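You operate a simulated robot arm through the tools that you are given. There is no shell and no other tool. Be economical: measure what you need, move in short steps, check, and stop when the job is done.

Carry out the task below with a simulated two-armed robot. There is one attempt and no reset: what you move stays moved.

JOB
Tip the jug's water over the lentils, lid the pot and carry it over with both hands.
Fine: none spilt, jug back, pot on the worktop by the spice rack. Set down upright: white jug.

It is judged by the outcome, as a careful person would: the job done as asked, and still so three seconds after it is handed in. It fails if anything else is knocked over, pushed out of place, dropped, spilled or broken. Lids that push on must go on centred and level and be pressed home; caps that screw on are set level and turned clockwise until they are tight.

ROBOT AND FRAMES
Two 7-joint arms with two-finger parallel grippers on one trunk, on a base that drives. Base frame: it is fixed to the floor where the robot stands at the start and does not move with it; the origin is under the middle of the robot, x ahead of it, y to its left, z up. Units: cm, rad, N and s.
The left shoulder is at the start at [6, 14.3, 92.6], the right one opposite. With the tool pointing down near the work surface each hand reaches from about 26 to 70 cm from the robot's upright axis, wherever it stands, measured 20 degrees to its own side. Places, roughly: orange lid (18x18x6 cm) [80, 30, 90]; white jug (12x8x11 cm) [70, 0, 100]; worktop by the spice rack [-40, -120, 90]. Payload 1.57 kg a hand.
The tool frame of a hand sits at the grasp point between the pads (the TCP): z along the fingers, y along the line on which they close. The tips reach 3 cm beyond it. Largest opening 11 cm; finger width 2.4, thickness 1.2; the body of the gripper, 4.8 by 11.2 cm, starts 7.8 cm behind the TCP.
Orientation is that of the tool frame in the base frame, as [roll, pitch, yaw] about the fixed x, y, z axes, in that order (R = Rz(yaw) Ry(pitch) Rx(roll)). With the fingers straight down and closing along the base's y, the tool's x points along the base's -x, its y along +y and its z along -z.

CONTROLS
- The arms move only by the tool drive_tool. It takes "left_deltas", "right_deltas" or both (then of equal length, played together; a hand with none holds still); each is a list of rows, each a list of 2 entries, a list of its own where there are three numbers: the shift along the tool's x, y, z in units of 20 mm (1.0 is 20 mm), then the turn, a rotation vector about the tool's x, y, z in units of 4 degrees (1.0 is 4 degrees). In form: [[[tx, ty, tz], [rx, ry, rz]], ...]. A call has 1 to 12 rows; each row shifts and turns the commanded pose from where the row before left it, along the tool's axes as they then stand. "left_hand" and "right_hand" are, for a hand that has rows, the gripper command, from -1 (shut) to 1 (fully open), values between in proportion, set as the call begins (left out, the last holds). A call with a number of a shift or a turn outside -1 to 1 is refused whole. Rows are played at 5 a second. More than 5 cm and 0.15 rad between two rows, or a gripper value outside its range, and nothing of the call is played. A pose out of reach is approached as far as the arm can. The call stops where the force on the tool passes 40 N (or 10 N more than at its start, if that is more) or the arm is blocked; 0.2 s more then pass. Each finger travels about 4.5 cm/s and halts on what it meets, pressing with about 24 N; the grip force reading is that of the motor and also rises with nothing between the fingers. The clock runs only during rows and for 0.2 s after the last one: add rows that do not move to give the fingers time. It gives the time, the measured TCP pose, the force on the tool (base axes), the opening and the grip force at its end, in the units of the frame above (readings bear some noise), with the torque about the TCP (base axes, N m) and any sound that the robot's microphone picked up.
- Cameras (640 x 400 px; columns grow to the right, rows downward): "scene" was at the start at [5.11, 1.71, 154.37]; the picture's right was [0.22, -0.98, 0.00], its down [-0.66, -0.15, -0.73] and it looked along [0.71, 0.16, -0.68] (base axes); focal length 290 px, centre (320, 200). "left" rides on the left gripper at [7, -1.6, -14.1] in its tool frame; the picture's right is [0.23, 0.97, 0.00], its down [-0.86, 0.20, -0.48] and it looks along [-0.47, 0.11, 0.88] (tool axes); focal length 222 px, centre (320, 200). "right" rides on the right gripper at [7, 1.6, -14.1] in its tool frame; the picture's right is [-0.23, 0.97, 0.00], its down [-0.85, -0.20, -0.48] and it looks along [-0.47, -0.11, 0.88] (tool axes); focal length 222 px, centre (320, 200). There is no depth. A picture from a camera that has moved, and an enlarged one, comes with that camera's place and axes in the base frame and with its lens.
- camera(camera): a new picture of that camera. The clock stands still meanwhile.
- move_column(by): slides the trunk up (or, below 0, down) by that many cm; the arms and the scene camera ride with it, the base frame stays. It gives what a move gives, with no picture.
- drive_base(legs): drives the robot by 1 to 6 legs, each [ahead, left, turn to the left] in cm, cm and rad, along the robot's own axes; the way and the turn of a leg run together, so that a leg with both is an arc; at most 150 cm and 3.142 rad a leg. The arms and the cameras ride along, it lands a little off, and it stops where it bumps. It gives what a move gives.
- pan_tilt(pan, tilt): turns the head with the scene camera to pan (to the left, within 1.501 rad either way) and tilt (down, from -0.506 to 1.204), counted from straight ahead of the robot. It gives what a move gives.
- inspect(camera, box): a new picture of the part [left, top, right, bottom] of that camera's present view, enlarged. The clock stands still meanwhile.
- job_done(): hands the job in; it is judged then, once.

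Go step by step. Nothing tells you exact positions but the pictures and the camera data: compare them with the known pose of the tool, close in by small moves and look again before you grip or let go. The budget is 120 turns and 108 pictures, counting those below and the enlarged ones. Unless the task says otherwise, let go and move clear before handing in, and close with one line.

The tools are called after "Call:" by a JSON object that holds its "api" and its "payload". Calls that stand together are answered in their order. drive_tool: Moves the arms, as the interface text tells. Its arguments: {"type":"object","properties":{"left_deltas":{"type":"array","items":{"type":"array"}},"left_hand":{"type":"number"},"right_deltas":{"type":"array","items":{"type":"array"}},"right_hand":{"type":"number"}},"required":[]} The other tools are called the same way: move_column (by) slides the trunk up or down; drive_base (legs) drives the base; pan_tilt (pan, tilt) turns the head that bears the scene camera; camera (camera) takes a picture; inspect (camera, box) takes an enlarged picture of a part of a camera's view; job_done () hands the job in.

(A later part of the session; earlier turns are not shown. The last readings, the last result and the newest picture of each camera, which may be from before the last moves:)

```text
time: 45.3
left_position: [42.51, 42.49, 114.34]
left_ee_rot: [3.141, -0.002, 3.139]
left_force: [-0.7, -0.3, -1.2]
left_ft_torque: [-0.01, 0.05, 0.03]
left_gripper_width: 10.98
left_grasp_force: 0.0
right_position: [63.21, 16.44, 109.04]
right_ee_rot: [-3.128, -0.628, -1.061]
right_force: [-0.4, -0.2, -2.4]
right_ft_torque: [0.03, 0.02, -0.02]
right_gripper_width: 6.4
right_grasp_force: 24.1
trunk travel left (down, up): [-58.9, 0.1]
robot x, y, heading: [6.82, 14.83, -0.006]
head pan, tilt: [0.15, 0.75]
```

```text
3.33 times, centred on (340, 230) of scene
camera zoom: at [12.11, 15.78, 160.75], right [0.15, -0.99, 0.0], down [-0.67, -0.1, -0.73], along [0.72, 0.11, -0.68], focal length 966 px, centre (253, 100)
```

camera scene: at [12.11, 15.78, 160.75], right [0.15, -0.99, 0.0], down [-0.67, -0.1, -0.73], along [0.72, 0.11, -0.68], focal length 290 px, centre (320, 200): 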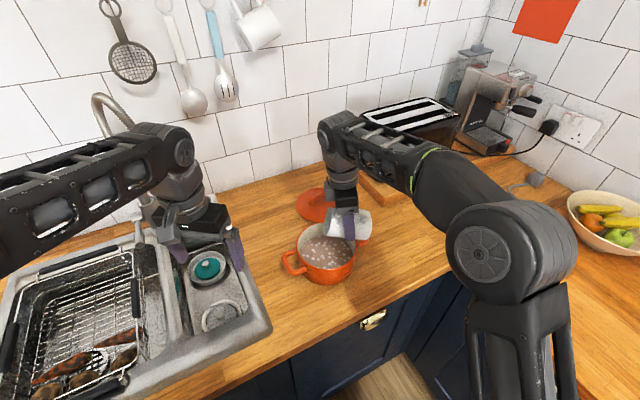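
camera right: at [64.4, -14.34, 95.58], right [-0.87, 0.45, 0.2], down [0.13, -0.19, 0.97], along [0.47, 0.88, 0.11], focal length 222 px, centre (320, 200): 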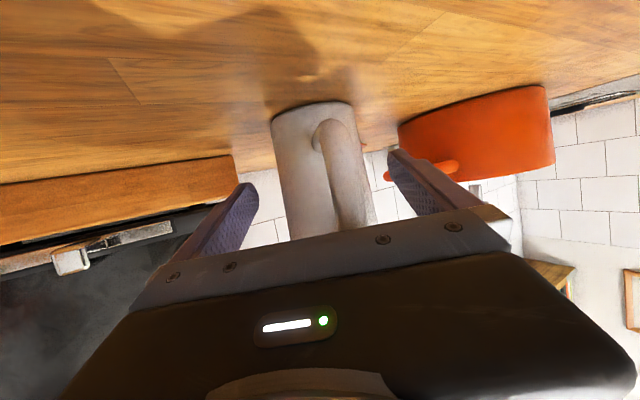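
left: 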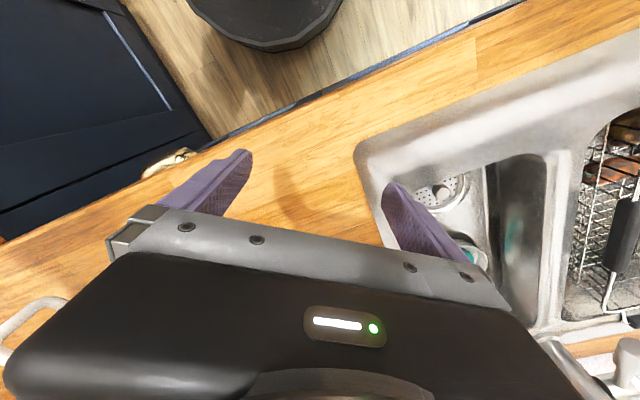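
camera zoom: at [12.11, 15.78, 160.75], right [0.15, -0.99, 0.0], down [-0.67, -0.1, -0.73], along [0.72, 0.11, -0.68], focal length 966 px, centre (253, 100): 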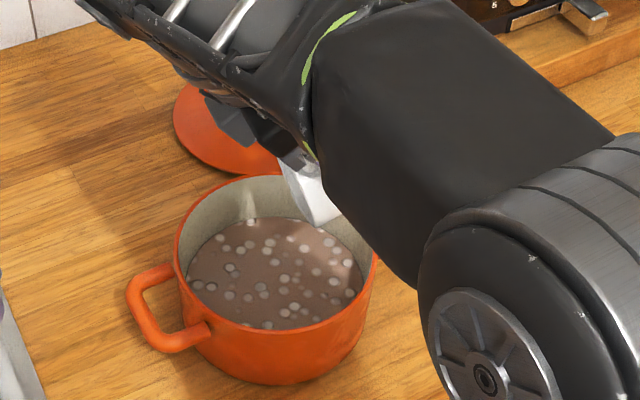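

The jug is tipped well past horizontal and nothing more runs out. I bring it back the same way: tilt back, swing round, then upright.

Call:
{"api": "drive_tool", "payload": {"right_deltas": [[[0, 0, 0], [0, -1, 0]], [[0, 0, 0], [0, -1, 0]], [[0, 0, 0], [0, -1, 0]], [[0, 0, 0], [0, -1, 0]], [[0, 0, 0], [0, -1, 0]], [[0, 0, 0], [0, -1, 0]], [[0, 0, 0], [0, -1, 0]], [[0, 0.21, 0], [-0.13, 0, 0.99]], [[0, 0.21, 0], [-0.13, 0, 0.99]], [[0, 0.21, 0], [-0.13, 0, 0.99]], [[0, 0.21, 0], [-0.13, 0, 0.99]], [[0, 0.21, 0], [-0.13, 0, 0.99]]]}}

Call:
{"api": "drive_tool", "payload": {"right_deltas": [[[0.02, 0.21, 0], [-0.13, 0, 0.99]], [[0.03, 0.21, 0], [-0.13, 0, 0.99]], [[0.05, 0.21, 0], [-0.13, 0, 0.99]], [[0.06, 0.2, 0], [-0.13, 0, 0.99]], [[0.08, 0.2, 0], [-0.13, 0, 0.99]], [[0.09, 0.2, 0], [-0.13, 0, 0.99]], [[0.1, 0.19, 0], [-0.13, 0, 0.99]], [[0.1, 0.19, 0], [-0.13, 0, 0.99]], [[0, 0, 0], [0, -1, 0]], [[0, 0, 0], [0, -1, 0]], [[0, 0, 0], [0, -1, 0]], [[0, 0, 0], [0, -1, 0]]]}}

Call:
{"api": "drive_tool", "payload": {"right_deltas": [[[0, 0, 0], [0, -1, 0]], [[0, 0, 0], [0, -1, 0]], [[0, 0, 0], [0, -1, 0]], [[0, 0, 0], [0, -1, 0]], [[0, 0, 0], [0, -1, 0]], [[0, 0, 0], [0, -1, 0]], [[0, 0, 0], [0, -1, 0]], [[0, 0, 0], [0, -1, 0]], [[0, 0, 0], [0, -1, 0]], [[0, 0, 0], [0, -1, 0]], [[0, 0, 0], [0, -1, 0]]]}}

Call:
{"api": "inspect", "payload": {"camera": "scene", "box": [260, 170, 420, 290]}}

```text
time: 47.9
left_position: [42.57, 42.36, 114.42]
left_ee_rot: [3.141, 0.003, 3.138]
left_force: [0.4, -0.6, 0.8]
left_ft_torque: [-0.05, 0.0, -0.01]
left_gripper_width: 10.99
left_grasp_force: 0.0
right_position: [61.24, 15.75, 108.99]
right_ee_rot: [-3.129, -0.137, -1.402]
right_force: [0.0, -0.9, -2.5]
right_ft_torque: [0.0, -0.01, -0.07]
right_gripper_width: 6.39
right_grasp_force: 23.8
trunk travel left (down, up): [-58.9, 0.1]
robot x, y, heading: [6.96, 14.83, -0.001]
head pan, tilt: [0.15, 0.75]
```

```text
time: 50.5
left_position: [42.58, 42.38, 114.4]
left_ee_rot: [3.141, -0.001, 3.138]
left_force: [0.6, -0.1, -0.5]
left_ft_torque: [-0.01, 0.02, 0.01]
left_gripper_width: 10.98
left_grasp_force: 0.1
right_position: [57.86, 14.85, 109.28]
right_ee_rot: [-3.129, 0.152, -1.956]
right_force: [-0.4, 0.1, -2.6]
right_ft_torque: [-0.03, -0.01, -0.02]
right_gripper_width: 6.42
right_grasp_force: 23.8
trunk travel left (down, up): [-58.9, 0.1]
robot x, y, heading: [6.59, 14.6, -0.005]
head pan, tilt: [0.15, 0.75]
```

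```text
time: 52.9
left_position: [42.44, 42.39, 114.43]
left_ee_rot: [-3.14, 0.0, 3.139]
left_force: [0.2, 0.1, 0.1]
left_ft_torque: [0.04, 0.01, 0.0]
left_gripper_width: 10.98
left_grasp_force: 0.0
right_position: [57.99, 14.84, 109.14]
right_ee_rot: [-3.119, 0.92, -1.94]
right_force: [-0.1, 0.3, -2.6]
right_ft_torque: [-0.03, -0.01, 0.0]
right_gripper_width: 6.42
right_grasp_force: 24.1
trunk travel left (down, up): [-58.9, 0.1]
robot x, y, heading: [7.13, 14.57, -0.006]
head pan, tilt: [0.15, 0.75]
```

```text
3.33 times, centred on (340, 230) of scene
camera zoom: at [12.11, 15.74, 160.75], right [0.15, -0.99, 0.0], down [-0.67, -0.1, -0.73], along [0.72, 0.11, -0.68], focal length 966 px, centre (253, 100)
```

zoom: 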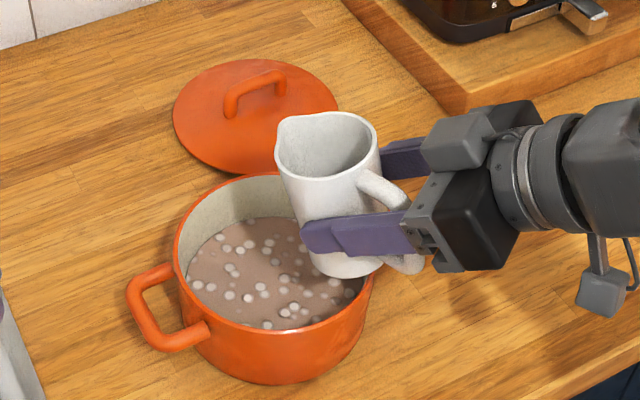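

The jug is empty. I bring it fully upright and carry it back over its original spot.

Call:
{"api": "drive_tool", "payload": {"right_deltas": [[[0, 0, 0], [0, -1, 0]], [[0, 0, 0], [0, -1, 0]], [[0, 0, 0], [0, -1, 0]], [[0, 0, 0], [0, -0.88, 0]]]}}

Call:
{"api": "drive_tool", "payload": {"right_deltas": [[[0.175, -0.91, -0.44], [0, 0, 0]], [[0.175, -0.91, -0.44], [0, 0, 0]], [[0.175, -0.91, -0.44], [0, 0, 0]], [[0.175, -0.91, -0.44], [0, 0, 0]], [[0.175, -0.91, -0.44], [0, 0, 0]], [[0.175, -0.91, -0.44], [0, 0, 0]], [[0.175, -0.91, -0.44], [0, 0, 0]], [[0.175, -0.91, -0.44], [0, 0, 0]], [[0.175, -0.91, -0.44], [0, 0, 0]], [[0.175, -0.91, -0.44], [0, 0, 0]]]}}

Call:
{"api": "inspect", "payload": {"camera": "scene", "box": [300, 130, 500, 255]}}

```text
time: 53.9
left_position: [42.68, 42.43, 114.34]
left_ee_rot: [3.141, -0.001, 3.137]
left_force: [0.6, 0.6, -0.7]
left_ft_torque: [-0.01, 0.01, -0.02]
left_gripper_width: 10.98
left_grasp_force: 0.1
right_position: [57.92, 14.97, 109.17]
right_ee_rot: [-3.105, 1.192, -1.924]
right_force: [-0.8, -0.2, -2.3]
right_ft_torque: [-0.01, -0.03, 0.0]
right_gripper_width: 6.41
right_grasp_force: 24.1
trunk travel left (down, up): [-58.9, 0.1]
robot x, y, heading: [6.67, 14.34, -0.006]
head pan, tilt: [0.15, 0.75]
```

```text
time: 56.1
left_position: [42.51, 42.32, 114.34]
left_ee_rot: [-3.141, 0.0, 3.138]
left_force: [0.7, -0.6, 0.0]
left_ft_torque: [-0.01, 0.01, 0.02]
left_gripper_width: 10.98
left_grasp_force: 0.1
right_position: [71.16, -0.72, 109.33]
right_ee_rot: [-3.11, 1.189, -1.929]
right_force: [0.3, 0.1, -3.0]
right_ft_torque: [-0.01, -0.01, -0.02]
right_gripper_width: 6.42
right_grasp_force: 23.5
trunk travel left (down, up): [-58.9, 0.1]
robot x, y, heading: [6.93, 14.4, -0.007]
head pan, tilt: [0.15, 0.75]
```

```text
3.20 times, centred on (400, 192) of scene
camera zoom: at [12.15, 15.72, 160.75], right [0.15, -0.99, 0.0], down [-0.68, -0.1, -0.73], along [0.72, 0.11, -0.68], focal length 928 px, centre (64, 224)
```

zoom: 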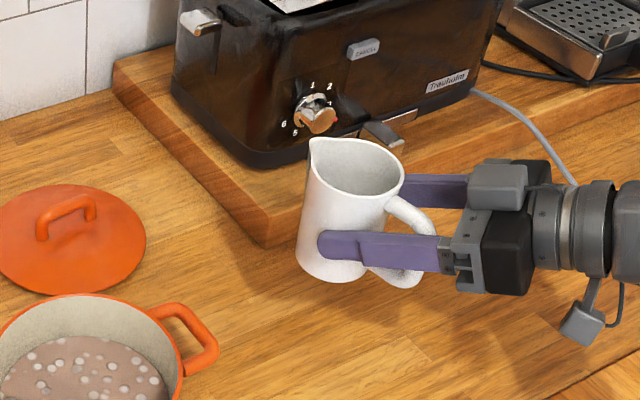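

The jug is empty and upright over its old place. I lower it quickly most of the way, then slowly until it touches.

Call:
{"api": "drive_tool", "payload": {"right_deltas": [[[-0.09, -0.23, 0.23], [0, 0, 0]], [[0.9, 0, 0.36], [0, 0, 0]], [[0.9, 0, 0.36], [0, 0, 0]], [[0.9, 0, 0.36], [0, 0, 0]], [[0.9, 0, 0.36], [0, 0, 0]], [[0.9, 0, 0.36], [0, 0, 0]], [[0.4, 0, 0.16], [0, 0, 0]]]}}

Call:
{"api": "drive_tool", "payload": {"right_deltas": [[[0.1, 0, 0.04], [0, 0, 0]], [[0.1, 0, 0.04], [0, 0, 0]], [[0.1, 0, 0.04], [0, 0, 0]], [[0.1, 0, 0.04], [0, 0, 0]], [[0, 0, 0], [0, 0, 0]]]}}

Call:
{"api": "inspect", "payload": {"camera": "scene", "box": [300, 130, 500, 255]}}

Call:
{"api": "camera", "payload": {"camera": "right"}}

```text
time: 57.7
left_position: [42.65, 42.42, 114.37]
left_ee_rot: [-3.141, 0.0, 3.138]
left_force: [-0.7, -0.6, -0.2]
left_ft_torque: [-0.01, 0.01, -0.01]
left_gripper_width: 10.99
left_grasp_force: 0.0
right_position: [72.0, -0.51, 98.83]
right_ee_rot: [-3.105, 1.19, -1.924]
right_force: [-0.6, 0.2, -2.1]
right_ft_torque: [-0.02, 0.03, 0.02]
right_gripper_width: 6.4
right_grasp_force: 23.5
trunk travel left (down, up): [-58.9, 0.1]
robot x, y, heading: [6.99, 14.74, -0.001]
head pan, tilt: [0.15, 0.75]
```

```text
time: 58.9
left_position: [42.57, 42.34, 114.37]
left_ee_rot: [3.142, 0.0, 3.138]
left_force: [-0.5, 0.6, -0.8]
left_ft_torque: [0.03, -0.01, -0.01]
left_gripper_width: 10.99
left_grasp_force: 0.1
right_position: [71.78, -0.48, 97.95]
right_ee_rot: [-3.106, 1.19, -1.928]
right_force: [-0.5, -0.3, -2.5]
right_ft_torque: [-0.02, -0.02, -0.02]
right_gripper_width: 6.42
right_grasp_force: 24.2
trunk travel left (down, up): [-58.9, 0.1]
robot x, y, heading: [6.66, 14.52, -0.0]
head pan, tilt: [0.15, 0.75]
```

```text
3.20 times, centred on (400, 192) of scene
camera zoom: at [12.11, 15.76, 160.75], right [0.15, -0.99, 0.0], down [-0.67, -0.1, -0.73], along [0.72, 0.11, -0.68], focal length 928 px, centre (64, 224)
```

zoom: 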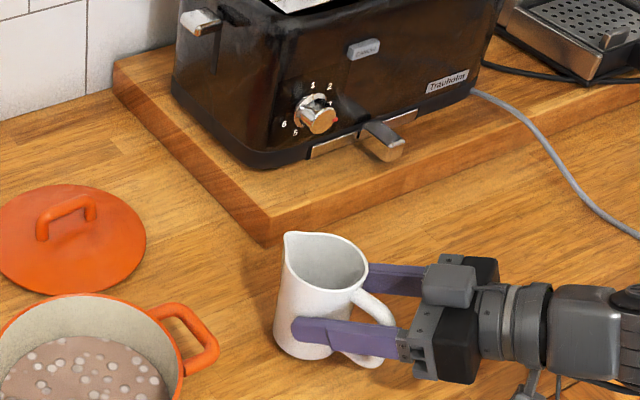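

```text
75 pictures are left
camera right: at [64.54, -14.39, 96.7], right [-0.87, 0.45, 0.2], down [0.13, -0.19, 0.97], along [0.47, 0.87, 0.11], focal length 222 px, centre (320, 200)
```

right: 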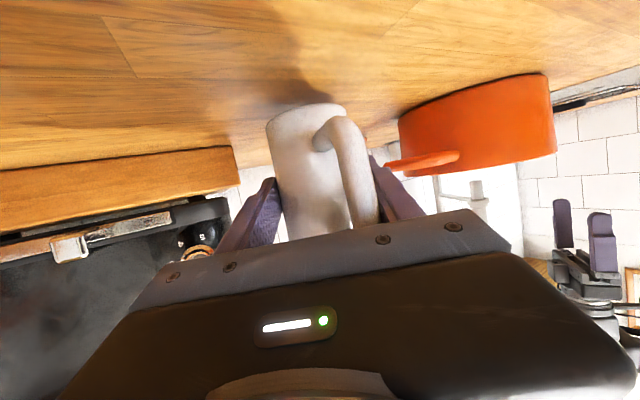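

The jug hangs upright, about 1 cm above the surface. I lower in 1–2 mm steps until I feel contact.

Call:
{"api": "drive_tool", "payload": {"right_deltas": [[[0.09, 0, 0.036], [0, 0, 0]], [[0.09, 0, 0.036], [0, 0, 0]], [[0.09, 0, 0.036], [0, 0, 0]], [[0.09, 0, 0.036], [0, 0, 0]], [[0, 0, 0], [0, 0, 0]]]}}

```text
time: 60.1
left_position: [42.64, 42.3, 114.31]
left_ee_rot: [3.141, -0.001, 3.138]
left_force: [0.8, 0.3, -0.7]
left_ft_torque: [-0.01, 0.03, -0.03]
left_gripper_width: 11.01
left_grasp_force: 0.1
right_position: [71.88, -0.52, 97.3]
right_ee_rot: [-3.107, 1.19, -1.928]
right_force: [0.1, 0.6, -2.5]
right_ft_torque: [-0.03, -0.01, 0.0]
right_gripper_width: 6.41
right_grasp_force: 24.0
trunk travel left (down, up): [-58.9, 0.1]
robot x, y, heading: [6.79, 15.03, -0.001]
head pan, tilt: [0.15, 0.75]
```

Call:
{"api": "drive_tool", "payload": {"right_deltas": [[[0.09, 0, 0.036], [0, 0, 0]], [[0.09, 0, 0.036], [0, 0, 0]], [[0, 0, 0], [0, 0, 0]]]}}

```text
time: 60.9
left_position: [42.5, 42.36, 114.41]
left_ee_rot: [-3.141, 0.0, 3.136]
left_force: [0.4, 0.1, -0.3]
left_ft_torque: [-0.03, 0.01, -0.03]
left_gripper_width: 10.99
left_grasp_force: 0.0
right_position: [72.07, -0.52, 97.0]
right_ee_rot: [-3.107, 1.189, -1.925]
right_force: [1.0, -0.7, 1.2]
right_ft_torque: [0.06, 0.03, -0.01]
right_gripper_width: 6.4
right_grasp_force: 23.8
trunk travel left (down, up): [-58.9, 0.1]
robot x, y, heading: [6.82, 14.77, -0.005]
head pan, tilt: [0.15, 0.75]
```

The force has turned upward, so the jug stands on the worktop. I open the hand and check that it stays put.

Call:
{"api": "drive_tool", "payload": {"right_deltas": [[[0, 0, 0], [0, 0, 0]], [[0, 0, 0], [0, 0, 0]], [[0, 0, 0], [0, 0, 0]], [[0, 0, 0], [0, 0, 0]], [[0, 0, 0], [0, 0, 0]], [[0, 0, 0], [0, 0, 0]]], "right_hand": 1}}

Call:
{"api": "inspect", "payload": {"camera": "scene", "box": [300, 130, 500, 255]}}

Call:
{"api": "camera", "payload": {"camera": "right"}}

```text
time: 62.3
left_position: [42.55, 42.36, 114.41]
left_ee_rot: [3.141, 0.001, 3.139]
left_force: [0.3, -0.4, 0.5]
left_ft_torque: [0.03, 0.0, 0.0]
left_gripper_width: 10.99
left_grasp_force: 0.0
right_position: [71.99, -0.42, 96.98]
right_ee_rot: [-3.108, 1.188, -1.925]
right_force: [-0.4, 0.5, 0.8]
right_ft_torque: [0.01, 0.0, 0.02]
right_gripper_width: 11.02
right_grasp_force: 0.0
trunk travel left (down, up): [-58.9, 0.1]
robot x, y, heading: [6.61, 14.62, -0.005]
head pan, tilt: [0.15, 0.75]
```

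```text
3.20 times, centred on (400, 192) of scene
camera zoom: at [12.09, 15.77, 160.75], right [0.15, -0.99, 0.0], down [-0.67, -0.1, -0.73], along [0.72, 0.11, -0.68], focal length 928 px, centre (64, 224)
```

zoom: 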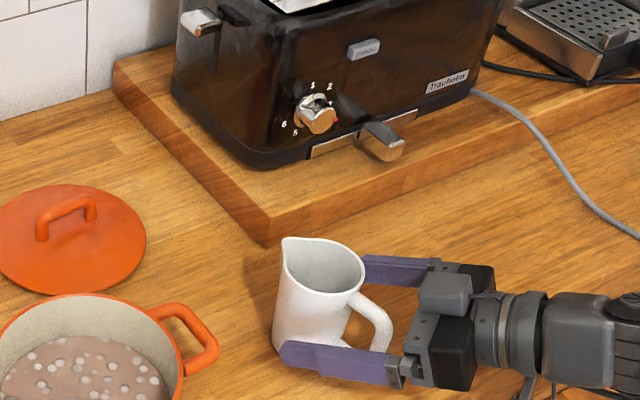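

```text
73 pictures are left
camera right: at [64.59, -14.38, 95.67], right [-0.87, 0.45, 0.2], down [0.13, -0.19, 0.97], along [0.47, 0.87, 0.11], focal length 222 px, centre (320, 200)
```

right: 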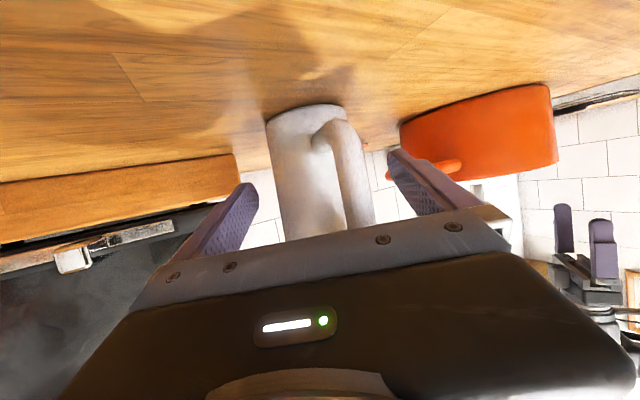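

The jug stands upright and free. I withdraw the right hand straight back along its approach line.

Call:
{"api": "drive_tool", "payload": {"right_deltas": [[[0.18, 0, -0.46], [0, 0, 0]], [[0.37, 0, -0.93], [0, 0, 0]], [[0.37, 0, -0.93], [0, 0, 0]], [[0.37, 0, -0.93], [0, 0, 0]], [[0.37, 0, -0.93], [0, 0, 0]], [[0.37, 0, -0.93], [0, 0, 0]], [[0.37, 0, -0.93], [0, 0, 0]], [[0.37, 0, -0.93], [0, 0, 0]], [[-0.9, 0, -0.37], [0, 0, 0]], [[-0.9, 0, -0.37], [0, 0, 0]], [[-0.9, 0, -0.37], [0, 0, 0]]]}}

Call:
{"api": "camera", "payload": {"camera": "scene"}}

```text
time: 64.7
left_position: [42.38, 42.45, 114.38]
left_ee_rot: [-3.141, -0.001, 3.138]
left_force: [-0.3, 0.6, -0.4]
left_ft_torque: [-0.01, 0.02, -0.02]
left_gripper_width: 11.01
left_grasp_force: 0.1
right_position: [66.2, -14.32, 102.7]
right_ee_rot: [-3.107, 1.187, -1.926]
right_force: [0.0, 0.3, -0.5]
right_ft_torque: [0.03, -0.03, 0.03]
right_gripper_width: 11.02
right_grasp_force: 0.0
trunk travel left (down, up): [-58.9, 0.1]
robot x, y, heading: [6.83, 14.8, -0.004]
head pan, tilt: [0.15, 0.75]
```

```text
72 pictures are left
camera scene: at [12.06, 15.81, 160.75], right [0.15, -0.99, 0.0], down [-0.67, -0.1, -0.73], along [0.72, 0.11, -0.68], focal length 290 px, centre (320, 200)
```

scene: 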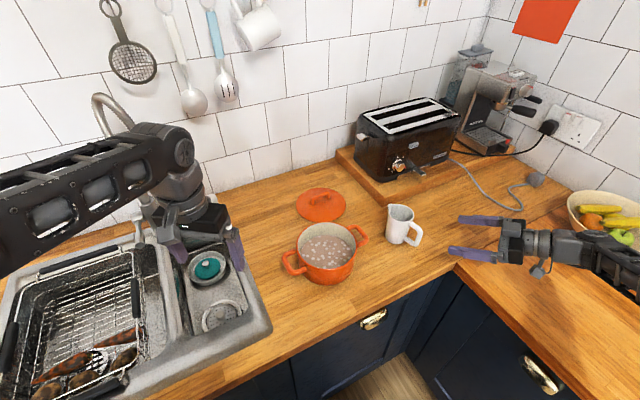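

The jug is back in place and the right hand is clear. Now I see the worktop runs at about 30 degrees to my heading, so I fold the right hand in and down, then turn and drive the base to face the pot and lid squarely.

Call:
{"api": "drive_tool", "payload": {"right_deltas": [[[-0.16, 0.89, -0.42], [0, 0, 0]], [[-0.16, 0.89, -0.42], [0, 0, 0]], [[-0.16, 0.89, -0.42], [0, 0, 0]], [[-0.16, 0.89, -0.42], [0, 0, 0]], [[-0.16, 0.89, -0.42], [0, 0, 0]], [[-0.16, 0.89, -0.42], [0, 0, 0]], [[-0.16, 0.89, -0.42], [0, 0, 0]], [[-0.16, 0.89, -0.42], [0, 0, 0]], [[-0.16, 0.89, -0.42], [0, 0, 0]], [[0, 0, 0], [0, 1, 0]], [[0, 0, 0], [0, 1, 0]], [[0, 0, 0], [0, 1, 0]]]}}

Call:
{"api": "drive_tool", "payload": {"right_deltas": [[[0, 0, 0], [0, 1, 0]], [[0, 0, 0], [0, 1, 0]], [[0, 0, 0], [0, 1, 0]], [[0, 0, 0], [0, 1, 0]], [[0, 0, 0], [0, 1, 0]], [[0, 0, 0], [0, 1, 0]], [[0, 0, 0], [0, 1, 0]], [[0, 0, 0], [0, 1, 0]], [[0, 0, 0], [0, 1, 0]], [[0, 0, 0], [0, 1, 0]], [[0, 0, 0], [0, 1, 0]], [[0, 0, 0], [0, 1, 0]]]}}

Call:
{"api": "drive_tool", "payload": {"right_deltas": [[[0, 0, 0], [0, 1, 0]], [[0, 0, 0], [0, 1, 0]]]}}

Call:
{"api": "drive_base", "payload": {"legs": [[0, 0, 0.5]]}}

Call:
{"api": "camera", "payload": {"camera": "scene"}}

```text
time: 67.3
left_position: [42.48, 42.44, 114.35]
left_ee_rot: [3.141, 0.001, 3.137]
left_force: [0.5, 0.5, 0.5]
left_ft_torque: [-0.01, 0.01, -0.03]
left_gripper_width: 10.98
left_grasp_force: 0.1
right_position: [48.99, -13.85, 108.1]
right_ee_rot: [-3.118, 0.98, -1.942]
right_force: [-0.5, 0.0, -0.5]
right_ft_torque: [-0.01, 0.03, 0.0]
right_gripper_width: 11.03
right_grasp_force: 0.1
trunk travel left (down, up): [-58.9, 0.1]
robot x, y, heading: [6.75, 14.67, -0.001]
head pan, tilt: [0.15, 0.75]
```

```text
time: 69.9
left_position: [42.59, 42.53, 114.32]
left_ee_rot: [-3.141, 0.0, 3.138]
left_force: [0.0, 0.6, 1.3]
left_ft_torque: [-0.02, 0.03, 0.01]
left_gripper_width: 10.99
left_grasp_force: 0.0
right_position: [49.0, -13.79, 108.03]
right_ee_rot: [-3.128, 0.143, -1.956]
right_force: [0.1, 0.1, 0.2]
right_ft_torque: [-0.02, 0.0, 0.0]
right_gripper_width: 11.01
right_grasp_force: 0.0
trunk travel left (down, up): [-58.9, 0.1]
robot x, y, heading: [7.15, 14.83, -0.002]
head pan, tilt: [0.15, 0.75]
```

```text
time: 70.5
left_position: [42.56, 42.49, 114.43]
left_ee_rot: [-3.141, 0.001, 3.139]
left_force: [-0.6, 0.3, -0.4]
left_ft_torque: [0.01, 0.03, -0.03]
left_gripper_width: 11.0
left_grasp_force: 0.0
right_position: [49.03, -13.89, 107.99]
right_ee_rot: [-3.128, 0.001, -1.959]
right_force: [-0.1, -0.2, -1.0]
right_ft_torque: [0.0, 0.01, 0.02]
right_gripper_width: 11.01
right_grasp_force: 0.1
trunk travel left (down, up): [-58.9, 0.1]
robot x, y, heading: [6.64, 14.51, -0.005]
head pan, tilt: [0.15, 0.75]
```

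```text
time: 72.3
left_position: [24.76, 56.24, 114.31]
left_ee_rot: [3.141, 0.0, -2.643]
left_force: [-1.3, -0.3, -1.1]
left_ft_torque: [0.01, -0.02, 0.01]
left_gripper_width: 10.98
left_grasp_force: 0.0
right_position: [57.49, 9.93, 107.92]
right_ee_rot: [-3.129, 0.002, -1.456]
right_force: [-0.7, 1.3, 0.3]
right_ft_torque: [-0.02, 0.0, -0.05]
right_gripper_width: 10.99
right_grasp_force: 0.1
trunk travel left (down, up): [-58.9, 0.1]
robot x, y, heading: [6.87, 14.68, 0.499]
head pan, tilt: [0.15, 0.75]
```

```text
71 pictures are left
camera scene: at [10.84, 18.14, 160.75], right [0.6, -0.8, 0.0], down [-0.54, -0.41, -0.73], along [0.58, 0.44, -0.68], focal length 290 px, centre (320, 200)
```

scene: 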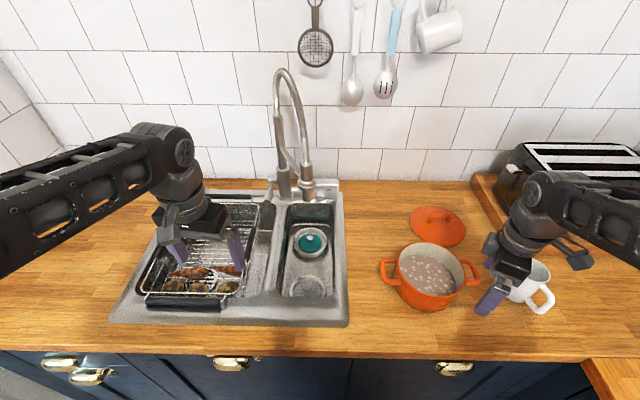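

The worktop is square to a heading of about 0.65 rad. I bring the right hand in front of the robot first so that it won't cross the jug, then turn and drive sideways to stand in front of the pot.

Call:
{"api": "drive_tool", "payload": {"right_deltas": [[[-0.86, 0.51, 0], [0, 0, 0]], [[-0.86, 0.51, 0], [0, 0, 0]], [[-0.86, 0.51, 0], [0, 0, 0]], [[-0.86, 0.51, 0], [0, 0, 0]], [[-0.86, 0.51, 0], [0, 0, 0]], [[-0.86, 0.51, 0], [0, 0, 0]], [[-0.86, 0.51, 0], [0, 0, 0]], [[-0.86, 0.51, 0], [0, 0, 0]], [[-0.86, 0.51, 0], [0, 0, 0]], [[-0.86, 0.51, 0], [0, 0, 0]]]}}

Call:
{"api": "drive_base", "payload": {"legs": [[0, 0, 0.14], [0, -24, 0], [2, 0, 0]]}}

Call:
{"api": "pan_tilt", "payload": {"pan": 0, "tilt": 0.75}}

Call:
{"api": "camera", "payload": {"camera": "scene"}}

```text
time: 74.5
left_position: [24.84, 56.25, 114.44]
left_ee_rot: [-3.141, -0.001, -2.642]
left_force: [-1.0, 0.8, 0.6]
left_ft_torque: [-0.02, -0.02, -0.02]
left_gripper_width: 10.98
left_grasp_force: 0.1
right_position: [45.34, 25.8, 107.95]
right_ee_rot: [-3.128, 0.002, -1.457]
right_force: [0.5, -0.6, 1.3]
right_ft_torque: [0.0, -0.01, 0.0]
right_gripper_width: 10.99
right_grasp_force: 0.0
trunk travel left (down, up): [-58.9, 0.1]
robot x, y, heading: [6.69, 14.39, 0.499]
head pan, tilt: [0.15, 0.75]
```

```text
time: 77.3
left_position: [34.72, 40.28, 114.33]
left_ee_rot: [3.14, -0.002, -2.503]
left_force: [0.8, 0.3, -0.2]
left_ft_torque: [-0.05, 0.02, 0.0]
left_gripper_width: 10.99
left_grasp_force: 0.1
right_position: [59.39, 13.14, 107.81]
right_ee_rot: [-3.13, 0.004, -1.317]
right_force: [0.0, 0.2, -0.6]
right_ft_torque: [0.0, 0.01, 0.0]
right_gripper_width: 11.01
right_grasp_force: 0.0
trunk travel left (down, up): [-58.9, 0.1]
robot x, y, heading: [22.91, -3.04, 0.638]
head pan, tilt: [0.15, 0.75]
```

```text
time: 78.0
left_position: [34.67, 40.24, 114.5]
left_ee_rot: [3.139, 0.0, -2.502]
left_force: [0.4, 0.9, 0.6]
left_ft_torque: [0.0, -0.01, 0.01]
left_gripper_width: 11.0
left_grasp_force: 0.0
right_position: [59.26, 13.04, 108.01]
right_ee_rot: [-3.126, 0.002, -1.316]
right_force: [0.2, 0.6, -0.5]
right_ft_torque: [0.0, 0.01, -0.04]
right_gripper_width: 11.0
right_grasp_force: 0.2
trunk travel left (down, up): [-58.9, 0.1]
robot x, y, heading: [22.4, -3.34, 0.636]
head pan, tilt: [0.0, 0.75]
```

```text
70 pictures are left
camera scene: at [26.85, -0.29, 160.75], right [0.6, -0.8, 0.0], down [-0.55, -0.41, -0.73], along [0.59, 0.44, -0.68], focal length 290 px, centre (320, 200)
```

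scene: 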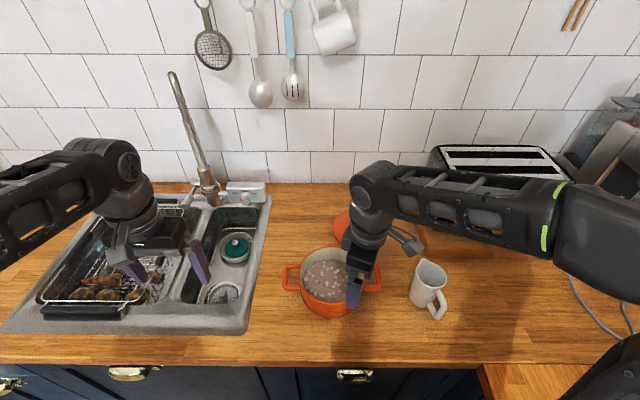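

I'm facing the worktop squarely. I turn the right hand so its fingers will close across the lid's handle bar and move it over the lid.

Call:
{"api": "drive_tool", "payload": {"right_deltas": [[[0, 0, 0], [0, 0, -0.84]], [[0, 0, 0], [0, 0, -0.84]], [[0, 0, 0], [0, 0, -0.84]], [[0, 0, 0], [0, 0, -0.84]], [[0, -1, 0], [0, 0, 0]], [[0, -1, 0], [0, 0, 0]], [[0, -1, 0], [0, 0, 0]], [[-0.1, -1, 0], [0, 0, 0]], [[-0.1, -1, 0], [0, 0, 0]], [[-0.1, -1, 0], [0, 0, 0]], [[-0.1, -1, 0], [0, 0, 0]], [[0, -1, 0], [0, 0, 0]]]}}

Call:
{"api": "camera", "payload": {"camera": "right"}}

Call:
{"api": "inspect", "payload": {"camera": "scene", "box": [260, 170, 460, 320]}}

```text
time: 80.6
left_position: [34.72, 40.22, 114.29]
left_ee_rot: [-3.141, 0.0, -2.504]
left_force: [-0.4, 1.1, -0.3]
left_ft_torque: [-0.03, 0.0, -0.03]
left_gripper_width: 11.0
left_grasp_force: 0.1
right_position: [73.03, 21.44, 108.11]
right_ee_rot: [-3.129, 0.002, -1.081]
right_force: [0.0, 0.0, 0.5]
right_ft_torque: [0.0, -0.01, 0.01]
right_gripper_width: 11.0
right_grasp_force: 0.1
trunk travel left (down, up): [-58.9, 0.1]
robot x, y, heading: [22.78, -3.53, 0.64]
head pan, tilt: [0.0, 0.75]
```

```text
69 pictures are left
camera right: at [74.73, 14.42, 122.26], right [-0.97, -0.26, -0.01], down [-0.23, 0.85, 0.48], along [-0.11, 0.47, -0.88], focal length 222 px, centre (320, 200)
```

right: 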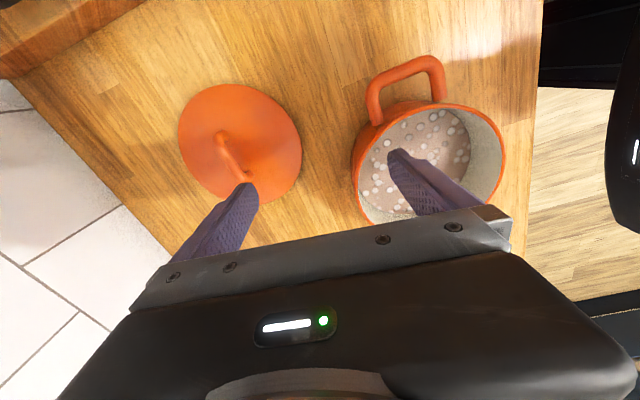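

```text
2.67 times, centred on (360, 245) of scene
camera zoom: at [26.95, -0.22, 160.75], right [0.6, -0.8, 0.0], down [-0.55, -0.41, -0.73], along [0.59, 0.44, -0.68], focal length 773 px, centre (213, 80)
```

zoom: 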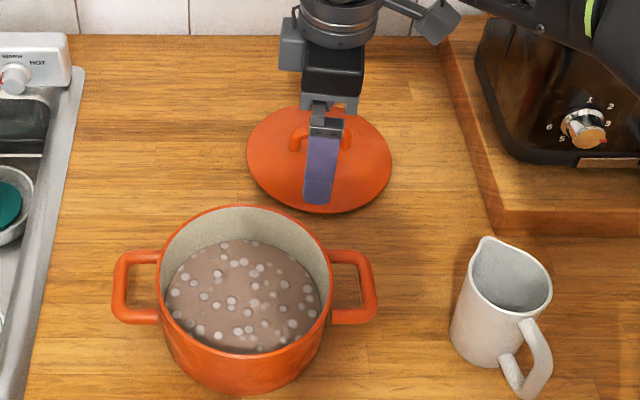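

I now see that pot handles and lid bar both run parallel to the worktop edge, with the lid centre near [83.4, 26]. I move the right hand over the bar and a bit lower.

Call:
{"api": "drive_tool", "payload": {"right_deltas": [[[0.07, -0.945, 0.4], [0, 0, 0]], [[0.07, -0.945, 0.4], [0, 0, 0]], [[0.07, -0.945, 0.4], [0, 0, 0]], [[0.07, -0.945, 0.4], [0, 0, 0]], [[0.07, -0.945, 0.4], [0, 0, 0]], [[0.07, -0.945, 0.2], [0, 0, 0]]]}}

Call:
{"api": "camera", "payload": {"camera": "right"}}

Call:
{"api": "inspect", "payload": {"camera": "scene", "box": [300, 140, 440, 240]}}

```text
time: 82.0
left_position: [34.67, 40.3, 114.33]
left_ee_rot: [-3.138, -0.001, -2.503]
left_force: [-0.9, 0.6, -0.5]
left_ft_torque: [-0.01, -0.04, 0.01]
left_gripper_width: 11.01
left_grasp_force: 0.1
right_position: [83.45, 26.07, 103.88]
right_ee_rot: [-3.127, -0.002, -1.08]
right_force: [0.3, 0.1, -0.4]
right_ft_torque: [0.0, 0.04, 0.02]
right_gripper_width: 11.01
right_grasp_force: 0.0
trunk travel left (down, up): [-58.9, 0.1]
robot x, y, heading: [22.45, -2.97, 0.634]
head pan, tilt: [0.0, 0.75]
```

```text
67 pictures are left
camera right: at [85.11, 19.04, 118.01], right [-0.97, -0.26, -0.01], down [-0.23, 0.85, 0.48], along [-0.11, 0.47, -0.88], focal length 222 px, centre (320, 200)
```

right: 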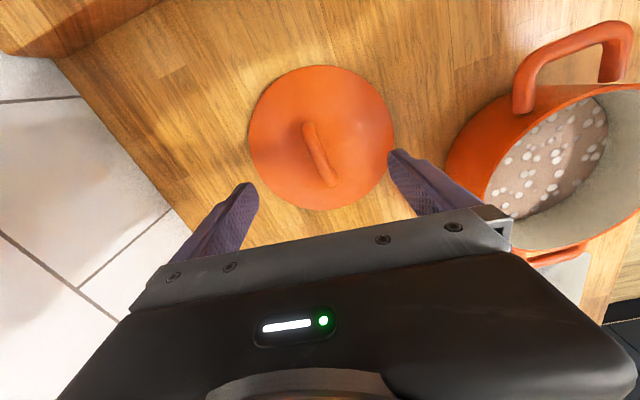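

```text
4.00 times, centred on (370, 190) of scene
camera zoom: at [26.84, -0.12, 160.75], right [0.6, -0.8, 0.0], down [-0.55, -0.41, -0.73], along [0.59, 0.43, -0.68], focal length 1160 px, centre (120, 240)
```

zoom: 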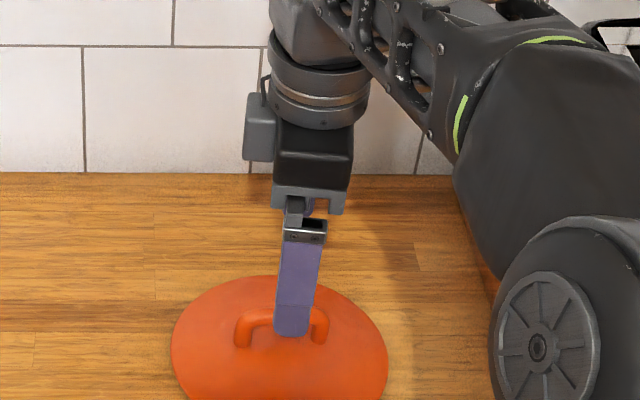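

The bar is centred between the fingers; I turn 6 degrees to square up with it and lower toward it.

Call:
{"api": "drive_tool", "payload": {"right_deltas": [[[0.3, 0, 0], [0, 0, -0.75]], [[0, 0.08, 0], [0, 0, -0.75]], [[0, 0, 0.6], [0, 0, 0]], [[0, 0, 0.6], [0, 0, 0]], [[0, 0, 0.6], [0, 0, 0]], [[0, 0, 0.6], [0, 0, 0]], [[0, 0, 0.5], [0, 0, 0]]]}}

Call:
{"api": "inspect", "payload": {"camera": "scene", "box": [300, 150, 420, 240]}}

Call:
{"api": "camera", "payload": {"camera": "right"}}

```text
time: 83.6
left_position: [34.67, 40.28, 114.39]
left_ee_rot: [3.141, -0.001, -2.502]
left_force: [-0.6, 0.4, -0.9]
left_ft_torque: [0.01, 0.02, -0.01]
left_gripper_width: 10.99
left_grasp_force: 0.1
right_position: [83.71, 25.41, 97.93]
right_ee_rot: [-3.128, -0.001, -0.979]
right_force: [0.4, 0.6, -0.2]
right_ft_torque: [-0.03, -0.02, -0.01]
right_gripper_width: 10.99
right_grasp_force: 0.0
trunk travel left (down, up): [-58.9, 0.1]
robot x, y, heading: [22.57, -3.33, 0.641]
head pan, tilt: [0.0, 0.75]
```

```text
4.44 times, centred on (360, 195) of scene
camera zoom: at [26.93, -0.25, 160.75], right [0.6, -0.8, 0.0], down [-0.55, -0.41, -0.73], along [0.59, 0.44, -0.68], focal length 1288 px, centre (142, 222)
```

zoom: 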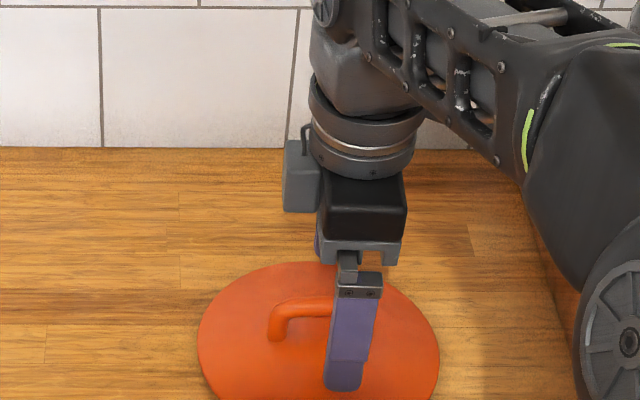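

```text
64 pictures are left
camera right: at [86.2, 18.61, 112.12], right [-0.93, -0.36, -0.01], down [-0.32, 0.82, 0.48], along [-0.16, 0.45, -0.88], focal length 222 px, centre (320, 200)
```

right: 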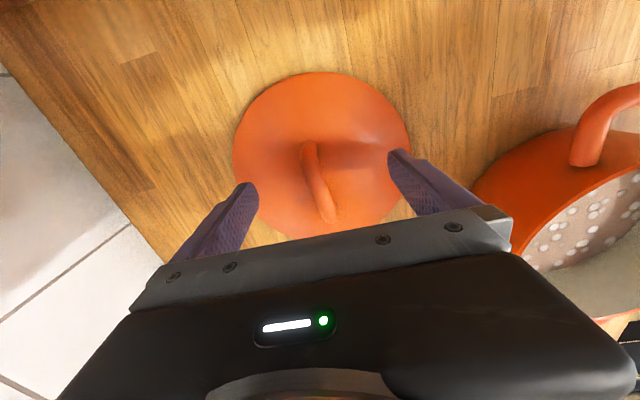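

The fingers straddle the bar's middle. I lower the last centimetre and close.

Call:
{"api": "drive_tool", "payload": {"right_deltas": [[[0, 0, 0.15], [0, 0, 0]], [[0, 0, 0.15], [0, 0, 0]], [[0, 0, 0.15], [0, 0, 0]], [[0, 0, 0.1], [0, 0, 0]], [[0, 0, 0], [0, 0, 0]]]}}

Call:
{"api": "drive_tool", "payload": {"right_deltas": [[[0, 0, 0], [0, 0, 0]], [[0, 0, 0], [0, 0, 0]], [[0, 0, 0], [0, 0, 0]], [[0, 0, 0], [0, 0, 0]], [[0, 0, 0], [0, 0, 0]], [[0, 0, 0], [0, 0, 0]], [[0, 0, 0], [0, 0, 0]], [[0, 0, 0], [0, 0, 0]]], "right_hand": -1}}

Call:
{"api": "camera", "payload": {"camera": "right"}}

Call:
{"api": "inspect", "payload": {"camera": "scene", "box": [300, 150, 420, 240]}}

```text
time: 84.8
left_position: [34.8, 40.25, 114.44]
left_ee_rot: [3.14, 0.0, -2.502]
left_force: [-0.8, 0.2, -0.2]
left_ft_torque: [0.01, 0.0, -0.01]
left_gripper_width: 10.98
left_grasp_force: 0.0
right_position: [83.78, 25.24, 96.95]
right_ee_rot: [-3.129, -0.001, -0.976]
right_force: [0.0, 0.3, -0.1]
right_ft_torque: [0.05, -0.03, 0.01]
right_gripper_width: 11.01
right_grasp_force: 0.1
trunk travel left (down, up): [-58.9, 0.1]
robot x, y, heading: [22.86, -3.49, 0.641]
head pan, tilt: [0.0, 0.75]
```

```text
time: 86.6
left_position: [34.64, 40.33, 114.36]
left_ee_rot: [3.14, 0.001, -2.503]
left_force: [0.8, 0.3, 0.7]
left_ft_torque: [-0.01, -0.01, -0.02]
left_gripper_width: 10.99
left_grasp_force: 0.1
right_position: [83.76, 25.28, 96.98]
right_ee_rot: [-3.128, -0.001, -0.977]
right_force: [1.0, -0.6, 1.1]
right_ft_torque: [-0.09, 0.14, -0.02]
right_gripper_width: 1.57
right_grasp_force: 23.8
trunk travel left (down, up): [-58.9, 0.1]
robot x, y, heading: [22.66, -3.25, 0.636]
head pan, tilt: [0.0, 0.75]
```

```text
63 pictures are left
camera right: at [86.23, 18.51, 111.12], right [-0.93, -0.36, -0.01], down [-0.32, 0.82, 0.48], along [-0.16, 0.45, -0.88], focal length 222 px, centre (320, 200)
```

right: 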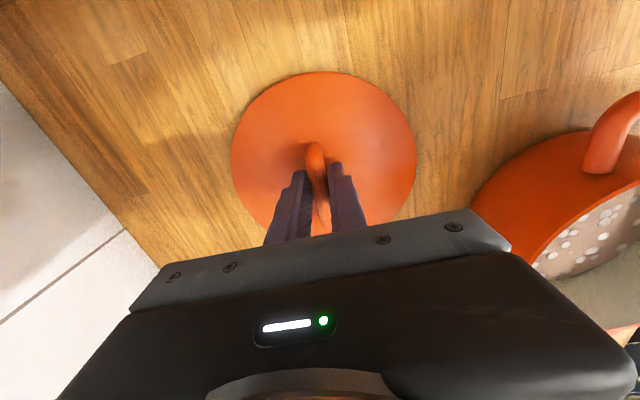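

```text
4.44 times, centred on (360, 195) of scene
camera zoom: at [26.91, -0.26, 160.75], right [0.6, -0.8, 0.0], down [-0.55, -0.41, -0.73], along [0.59, 0.44, -0.68], focal length 1288 px, centre (142, 222)
```

zoom: 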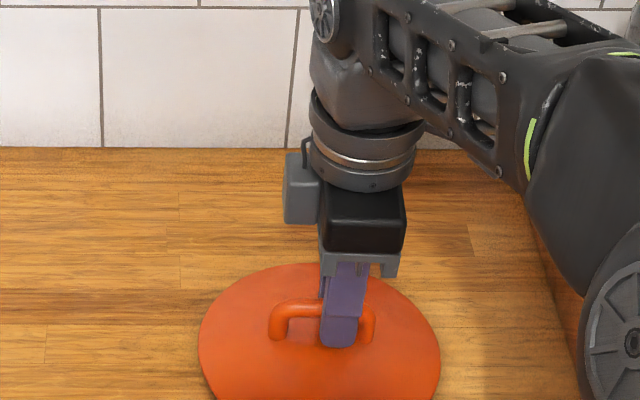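

The grip is about 1.3 cm off the bar's middle, which could let the lid tip, so I reopen slightly, shift along the bar and grip again.

Call:
{"api": "drive_tool", "payload": {"right_deltas": [[[0, 0, 0], [0, 0, 0]], [[0, 0, 0], [0, 0, 0]], [[0, 0, 0], [0, 0, 0]], [[-0.3, 0, 0], [0, 0, 0]], [[-0.35, 0, 0], [0, 0, 0]], [[0, 0, 0], [0, 0, 0]]], "right_hand": -0.45}}

Call:
{"api": "drive_tool", "payload": {"right_deltas": [[[0, 0, 0], [0, 0, 0]], [[0, 0, 0], [0, 0, 0]], [[0, 0, 0], [0, 0, 0]], [[0, 0, 0], [0, 0, 0]]], "right_hand": -1}}

Call:
{"api": "drive_tool", "payload": {"right_deltas": [[[0, 0, -0.25], [0, 0, 0]], [[0, 0, -0.5], [0, 0, 0]], [[0, 0, -0.5], [0, 0, 0]], [[0, 0, -0.5], [0, 0, 0]]]}}

Call:
{"api": "inspect", "payload": {"camera": "scene", "box": [300, 150, 420, 240]}}

```text
time: 88.0
left_position: [34.6, 40.32, 114.48]
left_ee_rot: [3.141, 0.001, -2.503]
left_force: [-0.6, 0.9, -0.4]
left_ft_torque: [0.0, -0.04, -0.02]
left_gripper_width: 10.97
left_grasp_force: 0.1
right_position: [83.02, 26.29, 97.08]
right_ee_rot: [-3.128, -0.001, -0.977]
right_force: [-0.6, 0.0, 0.4]
right_ft_torque: [-0.01, -0.03, 0.0]
right_gripper_width: 3.03
right_grasp_force: 0.0
trunk travel left (down, up): [-58.9, 0.1]
robot x, y, heading: [22.7, -3.27, 0.641]
head pan, tilt: [0.0, 0.75]
```

```text
time: 89.0
left_position: [34.59, 40.25, 114.43]
left_ee_rot: [3.14, 0.0, -2.502]
left_force: [0.5, -0.6, -0.4]
left_ft_torque: [0.01, 0.0, 0.0]
left_gripper_width: 11.03
left_grasp_force: 0.0
right_position: [83.06, 26.34, 97.12]
right_ee_rot: [-3.127, -0.001, -0.978]
right_force: [0.7, 0.2, 1.2]
right_ft_torque: [-0.09, 0.13, -0.02]
right_gripper_width: 1.55
right_grasp_force: 24.1
trunk travel left (down, up): [-58.9, 0.1]
robot x, y, heading: [22.53, -3.3, 0.641]
head pan, tilt: [0.0, 0.75]
```

```text
time: 90.0
left_position: [34.78, 40.19, 114.39]
left_ee_rot: [-3.142, 0.001, -2.503]
left_force: [0.1, 0.9, -0.7]
left_ft_torque: [0.02, 0.03, 0.02]
left_gripper_width: 11.02
left_grasp_force: 0.1
right_position: [83.09, 26.34, 100.56]
right_ee_rot: [-3.129, -0.002, -0.977]
right_force: [0.0, -0.2, -2.3]
right_ft_torque: [0.01, -0.01, 0.0]
right_gripper_width: 1.56
right_grasp_force: 23.7
trunk travel left (down, up): [-58.9, 0.1]
robot x, y, heading: [22.52, -3.18, 0.639]
head pan, tilt: [0.0, 0.75]
```

```text
4.44 times, centred on (360, 195) of scene
camera zoom: at [26.92, -0.26, 160.75], right [0.6, -0.8, 0.0], down [-0.55, -0.41, -0.73], along [0.59, 0.44, -0.68], focal length 1288 px, centre (142, 222)
```

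zoom: 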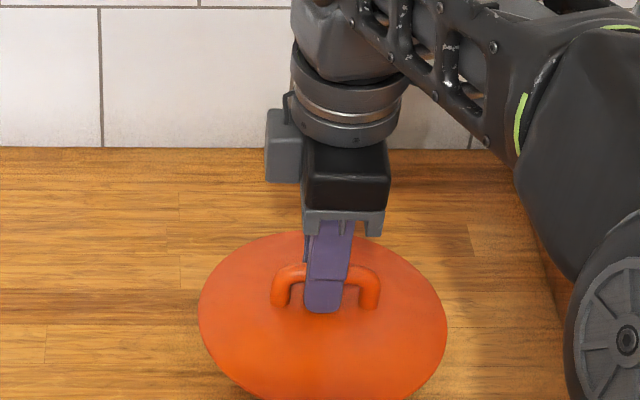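

The lid hangs level and centred. I lift and carry it toward the pot, keeping it above the rim.

Call:
{"api": "drive_tool", "payload": {"right_deltas": [[[0, 0, -1], [0, 0, 0]], [[-0.1, 0.3, -1], [0, 0, 0]], [[-0.35, 0.85, -1], [0, 0, 0]], [[-0.35, 0.85, -1], [0, 0, 0]], [[-0.35, 0.85, -0.8], [0, 0, 0]], [[-0.38, 0.97, 0], [0, 0, 0]], [[-0.38, 0.97, 0], [0, 0, 0]], [[-0.38, 0.97, 0], [0, 0, 0]], [[-0.38, 0.97, 0], [0, 0, 0]], [[-0.38, 0.97, 0], [0, 0, 0]], [[-0.38, 0.97, 0], [0, 0, 0]], [[-0.38, 0.97, 0], [0, 0, 0]]]}}

Call:
{"api": "camera", "payload": {"camera": "scene"}}

```text
time: 92.6
left_position: [34.64, 40.16, 114.51]
left_ee_rot: [-3.141, -0.001, -2.502]
left_force: [0.0, 0.0, 0.0]
left_ft_torque: [-0.02, -0.02, 0.0]
left_gripper_width: 11.02
left_grasp_force: 0.1
right_position: [62.49, 21.79, 109.89]
right_ee_rot: [-3.128, -0.002, -0.977]
right_force: [-0.3, 0.2, -2.7]
right_ft_torque: [0.01, 0.0, -0.01]
right_gripper_width: 1.53
right_grasp_force: 24.0
trunk travel left (down, up): [-58.9, 0.1]
robot x, y, heading: [22.64, -3.17, 0.637]
head pan, tilt: [0.0, 0.75]
```

```text
60 pictures are left
camera scene: at [26.87, -0.27, 160.75], right [0.6, -0.8, 0.0], down [-0.55, -0.41, -0.73], along [0.59, 0.44, -0.68], focal length 290 px, centre (320, 200)
```

scene: 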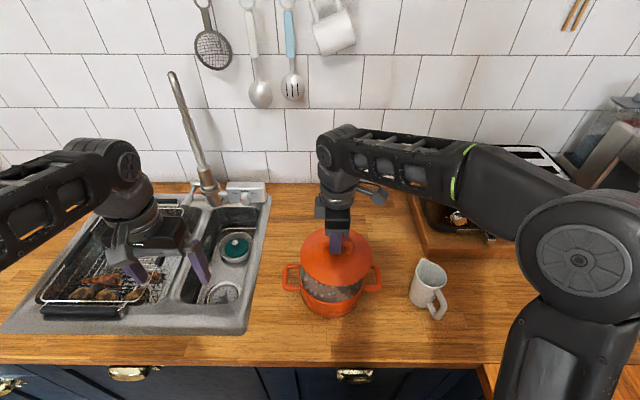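

I shift the last 2 cm over the pot's centre and lower to just above the rim for a check.

Call:
{"api": "drive_tool", "payload": {"right_deltas": [[[-0.16, 0.43, 0.3], [0, 0, 0]], [[-0.16, 0.43, 0.4], [0, 0, 0]], [[0, 0, 0.4], [0, 0, 0]], [[0, 0, 0.35], [0, 0, 0]], [[0, 0, 0], [0, 0, 0]]]}}

Call:
{"api": "inspect", "payload": {"camera": "scene", "box": [270, 220, 398, 330]}}

Call:
{"api": "camera", "payload": {"camera": "right"}}

```text
time: 93.8
left_position: [34.7, 40.26, 114.34]
left_ee_rot: [-3.14, 0.001, -2.503]
left_force: [0.3, -0.4, 0.1]
left_ft_torque: [0.03, -0.01, -0.02]
left_gripper_width: 11.02
left_grasp_force: 0.2
right_position: [60.76, 21.43, 106.86]
right_ee_rot: [-3.13, -0.003, -0.979]
right_force: [0.2, -0.1, -2.2]
right_ft_torque: [-0.01, -0.02, 0.0]
right_gripper_width: 1.58
right_grasp_force: 23.9
trunk travel left (down, up): [-58.9, 0.1]
robot x, y, heading: [22.6, -3.41, 0.637]
head pan, tilt: [0.0, 0.75]
```

```text
3.64 times, centred on (334, 275) of scene
camera zoom: at [26.92, -0.26, 160.75], right [0.6, -0.8, 0.0], down [-0.55, -0.41, -0.73], along [0.59, 0.44, -0.68], focal length 1054 px, centre (269, -73)
```

zoom: 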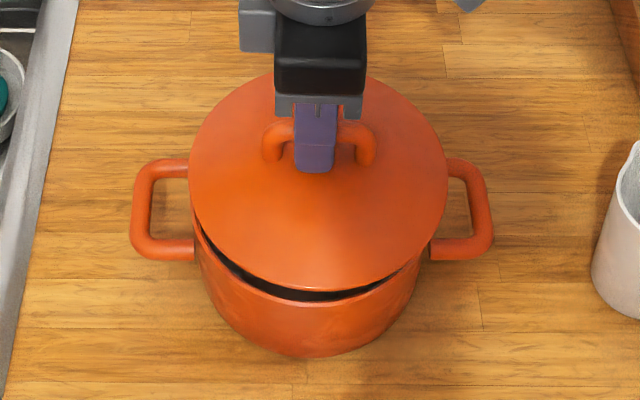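

```text
58 pictures are left
camera right: at [63.27, 14.66, 121.0], right [-0.93, -0.36, -0.01], down [-0.32, 0.82, 0.48], along [-0.16, 0.45, -0.88], focal length 222 px, centre (320, 200)
```

right: 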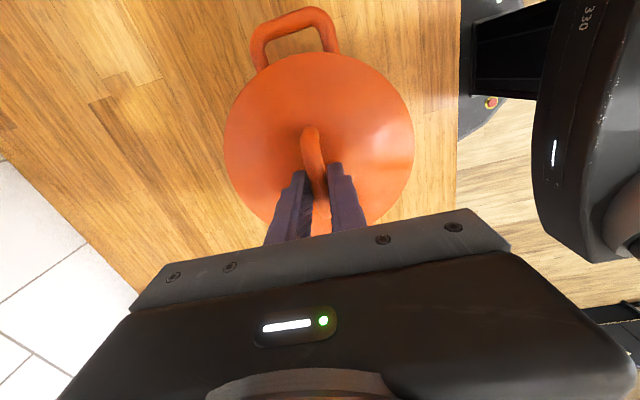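

The lid is about 3 mm too far right and 3 mm too far back. I correct, lower until it touches and check.

Call:
{"api": "drive_tool", "payload": {"right_deltas": [[[-0.13, 0.16, 0], [0, 0, 0]], [[0, 0, 0.2], [0, 0, 0]], [[0, 0, 0.15], [0, 0, 0]], [[0, 0, 0.1], [0, 0, 0]], [[0, 0, 0], [0, 0, 0]]]}}

Call:
{"api": "inspect", "payload": {"camera": "scene", "box": [270, 220, 398, 330]}}

```text
time: 95.0
left_position: [34.67, 40.25, 114.29]
left_ee_rot: [3.141, 0.0, -2.503]
left_force: [-0.5, -0.4, -0.2]
left_ft_torque: [0.04, 0.02, 0.0]
left_gripper_width: 11.0
left_grasp_force: 0.0
right_position: [60.3, 21.39, 106.12]
right_ee_rot: [-3.129, -0.002, -0.978]
right_force: [0.3, 0.2, -2.4]
right_ft_torque: [0.03, 0.01, 0.0]
right_gripper_width: 1.55
right_grasp_force: 24.2
trunk travel left (down, up): [-58.9, 0.1]
robot x, y, heading: [22.73, -3.49, 0.636]
head pan, tilt: [0.0, 0.75]
```

```text
3.64 times, centred on (334, 275) of scene
camera zoom: at [26.92, -0.25, 160.75], right [0.6, -0.8, 0.0], down [-0.55, -0.41, -0.73], along [0.59, 0.44, -0.68], focal length 1054 px, centre (269, -73)
```

zoom: 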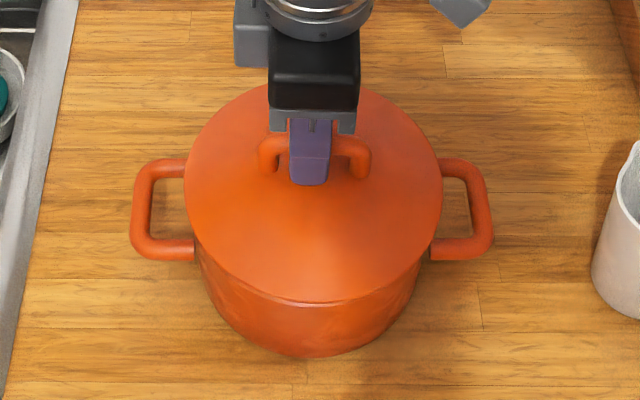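

Now centred with the pot. I lower in 1–2 mm steps until the lid seats.

Call:
{"api": "drive_tool", "payload": {"right_deltas": [[[0, 0, 0.12], [0, 0, 0]], [[0, 0, 0.1], [0, 0, 0]], [[0, 0, 0.1], [0, 0, 0]], [[0, 0, 0], [0, 0, 0]]]}}

```text
time: 96.0
left_position: [34.71, 40.23, 114.47]
left_ee_rot: [-3.141, 0.002, -2.503]
left_force: [-0.6, 0.1, 0.7]
left_ft_torque: [-0.01, -0.02, -0.01]
left_gripper_width: 11.0
left_grasp_force: 0.1
right_position: [60.45, 21.44, 105.34]
right_ee_rot: [-3.13, -0.001, -0.977]
right_force: [-0.2, 0.2, -2.7]
right_ft_torque: [-0.01, 0.02, -0.01]
right_gripper_width: 1.51
right_grasp_force: 23.5
trunk travel left (down, up): [-58.9, 0.1]
robot x, y, heading: [23.18, -3.06, 0.634]
head pan, tilt: [0.0, 0.75]
```

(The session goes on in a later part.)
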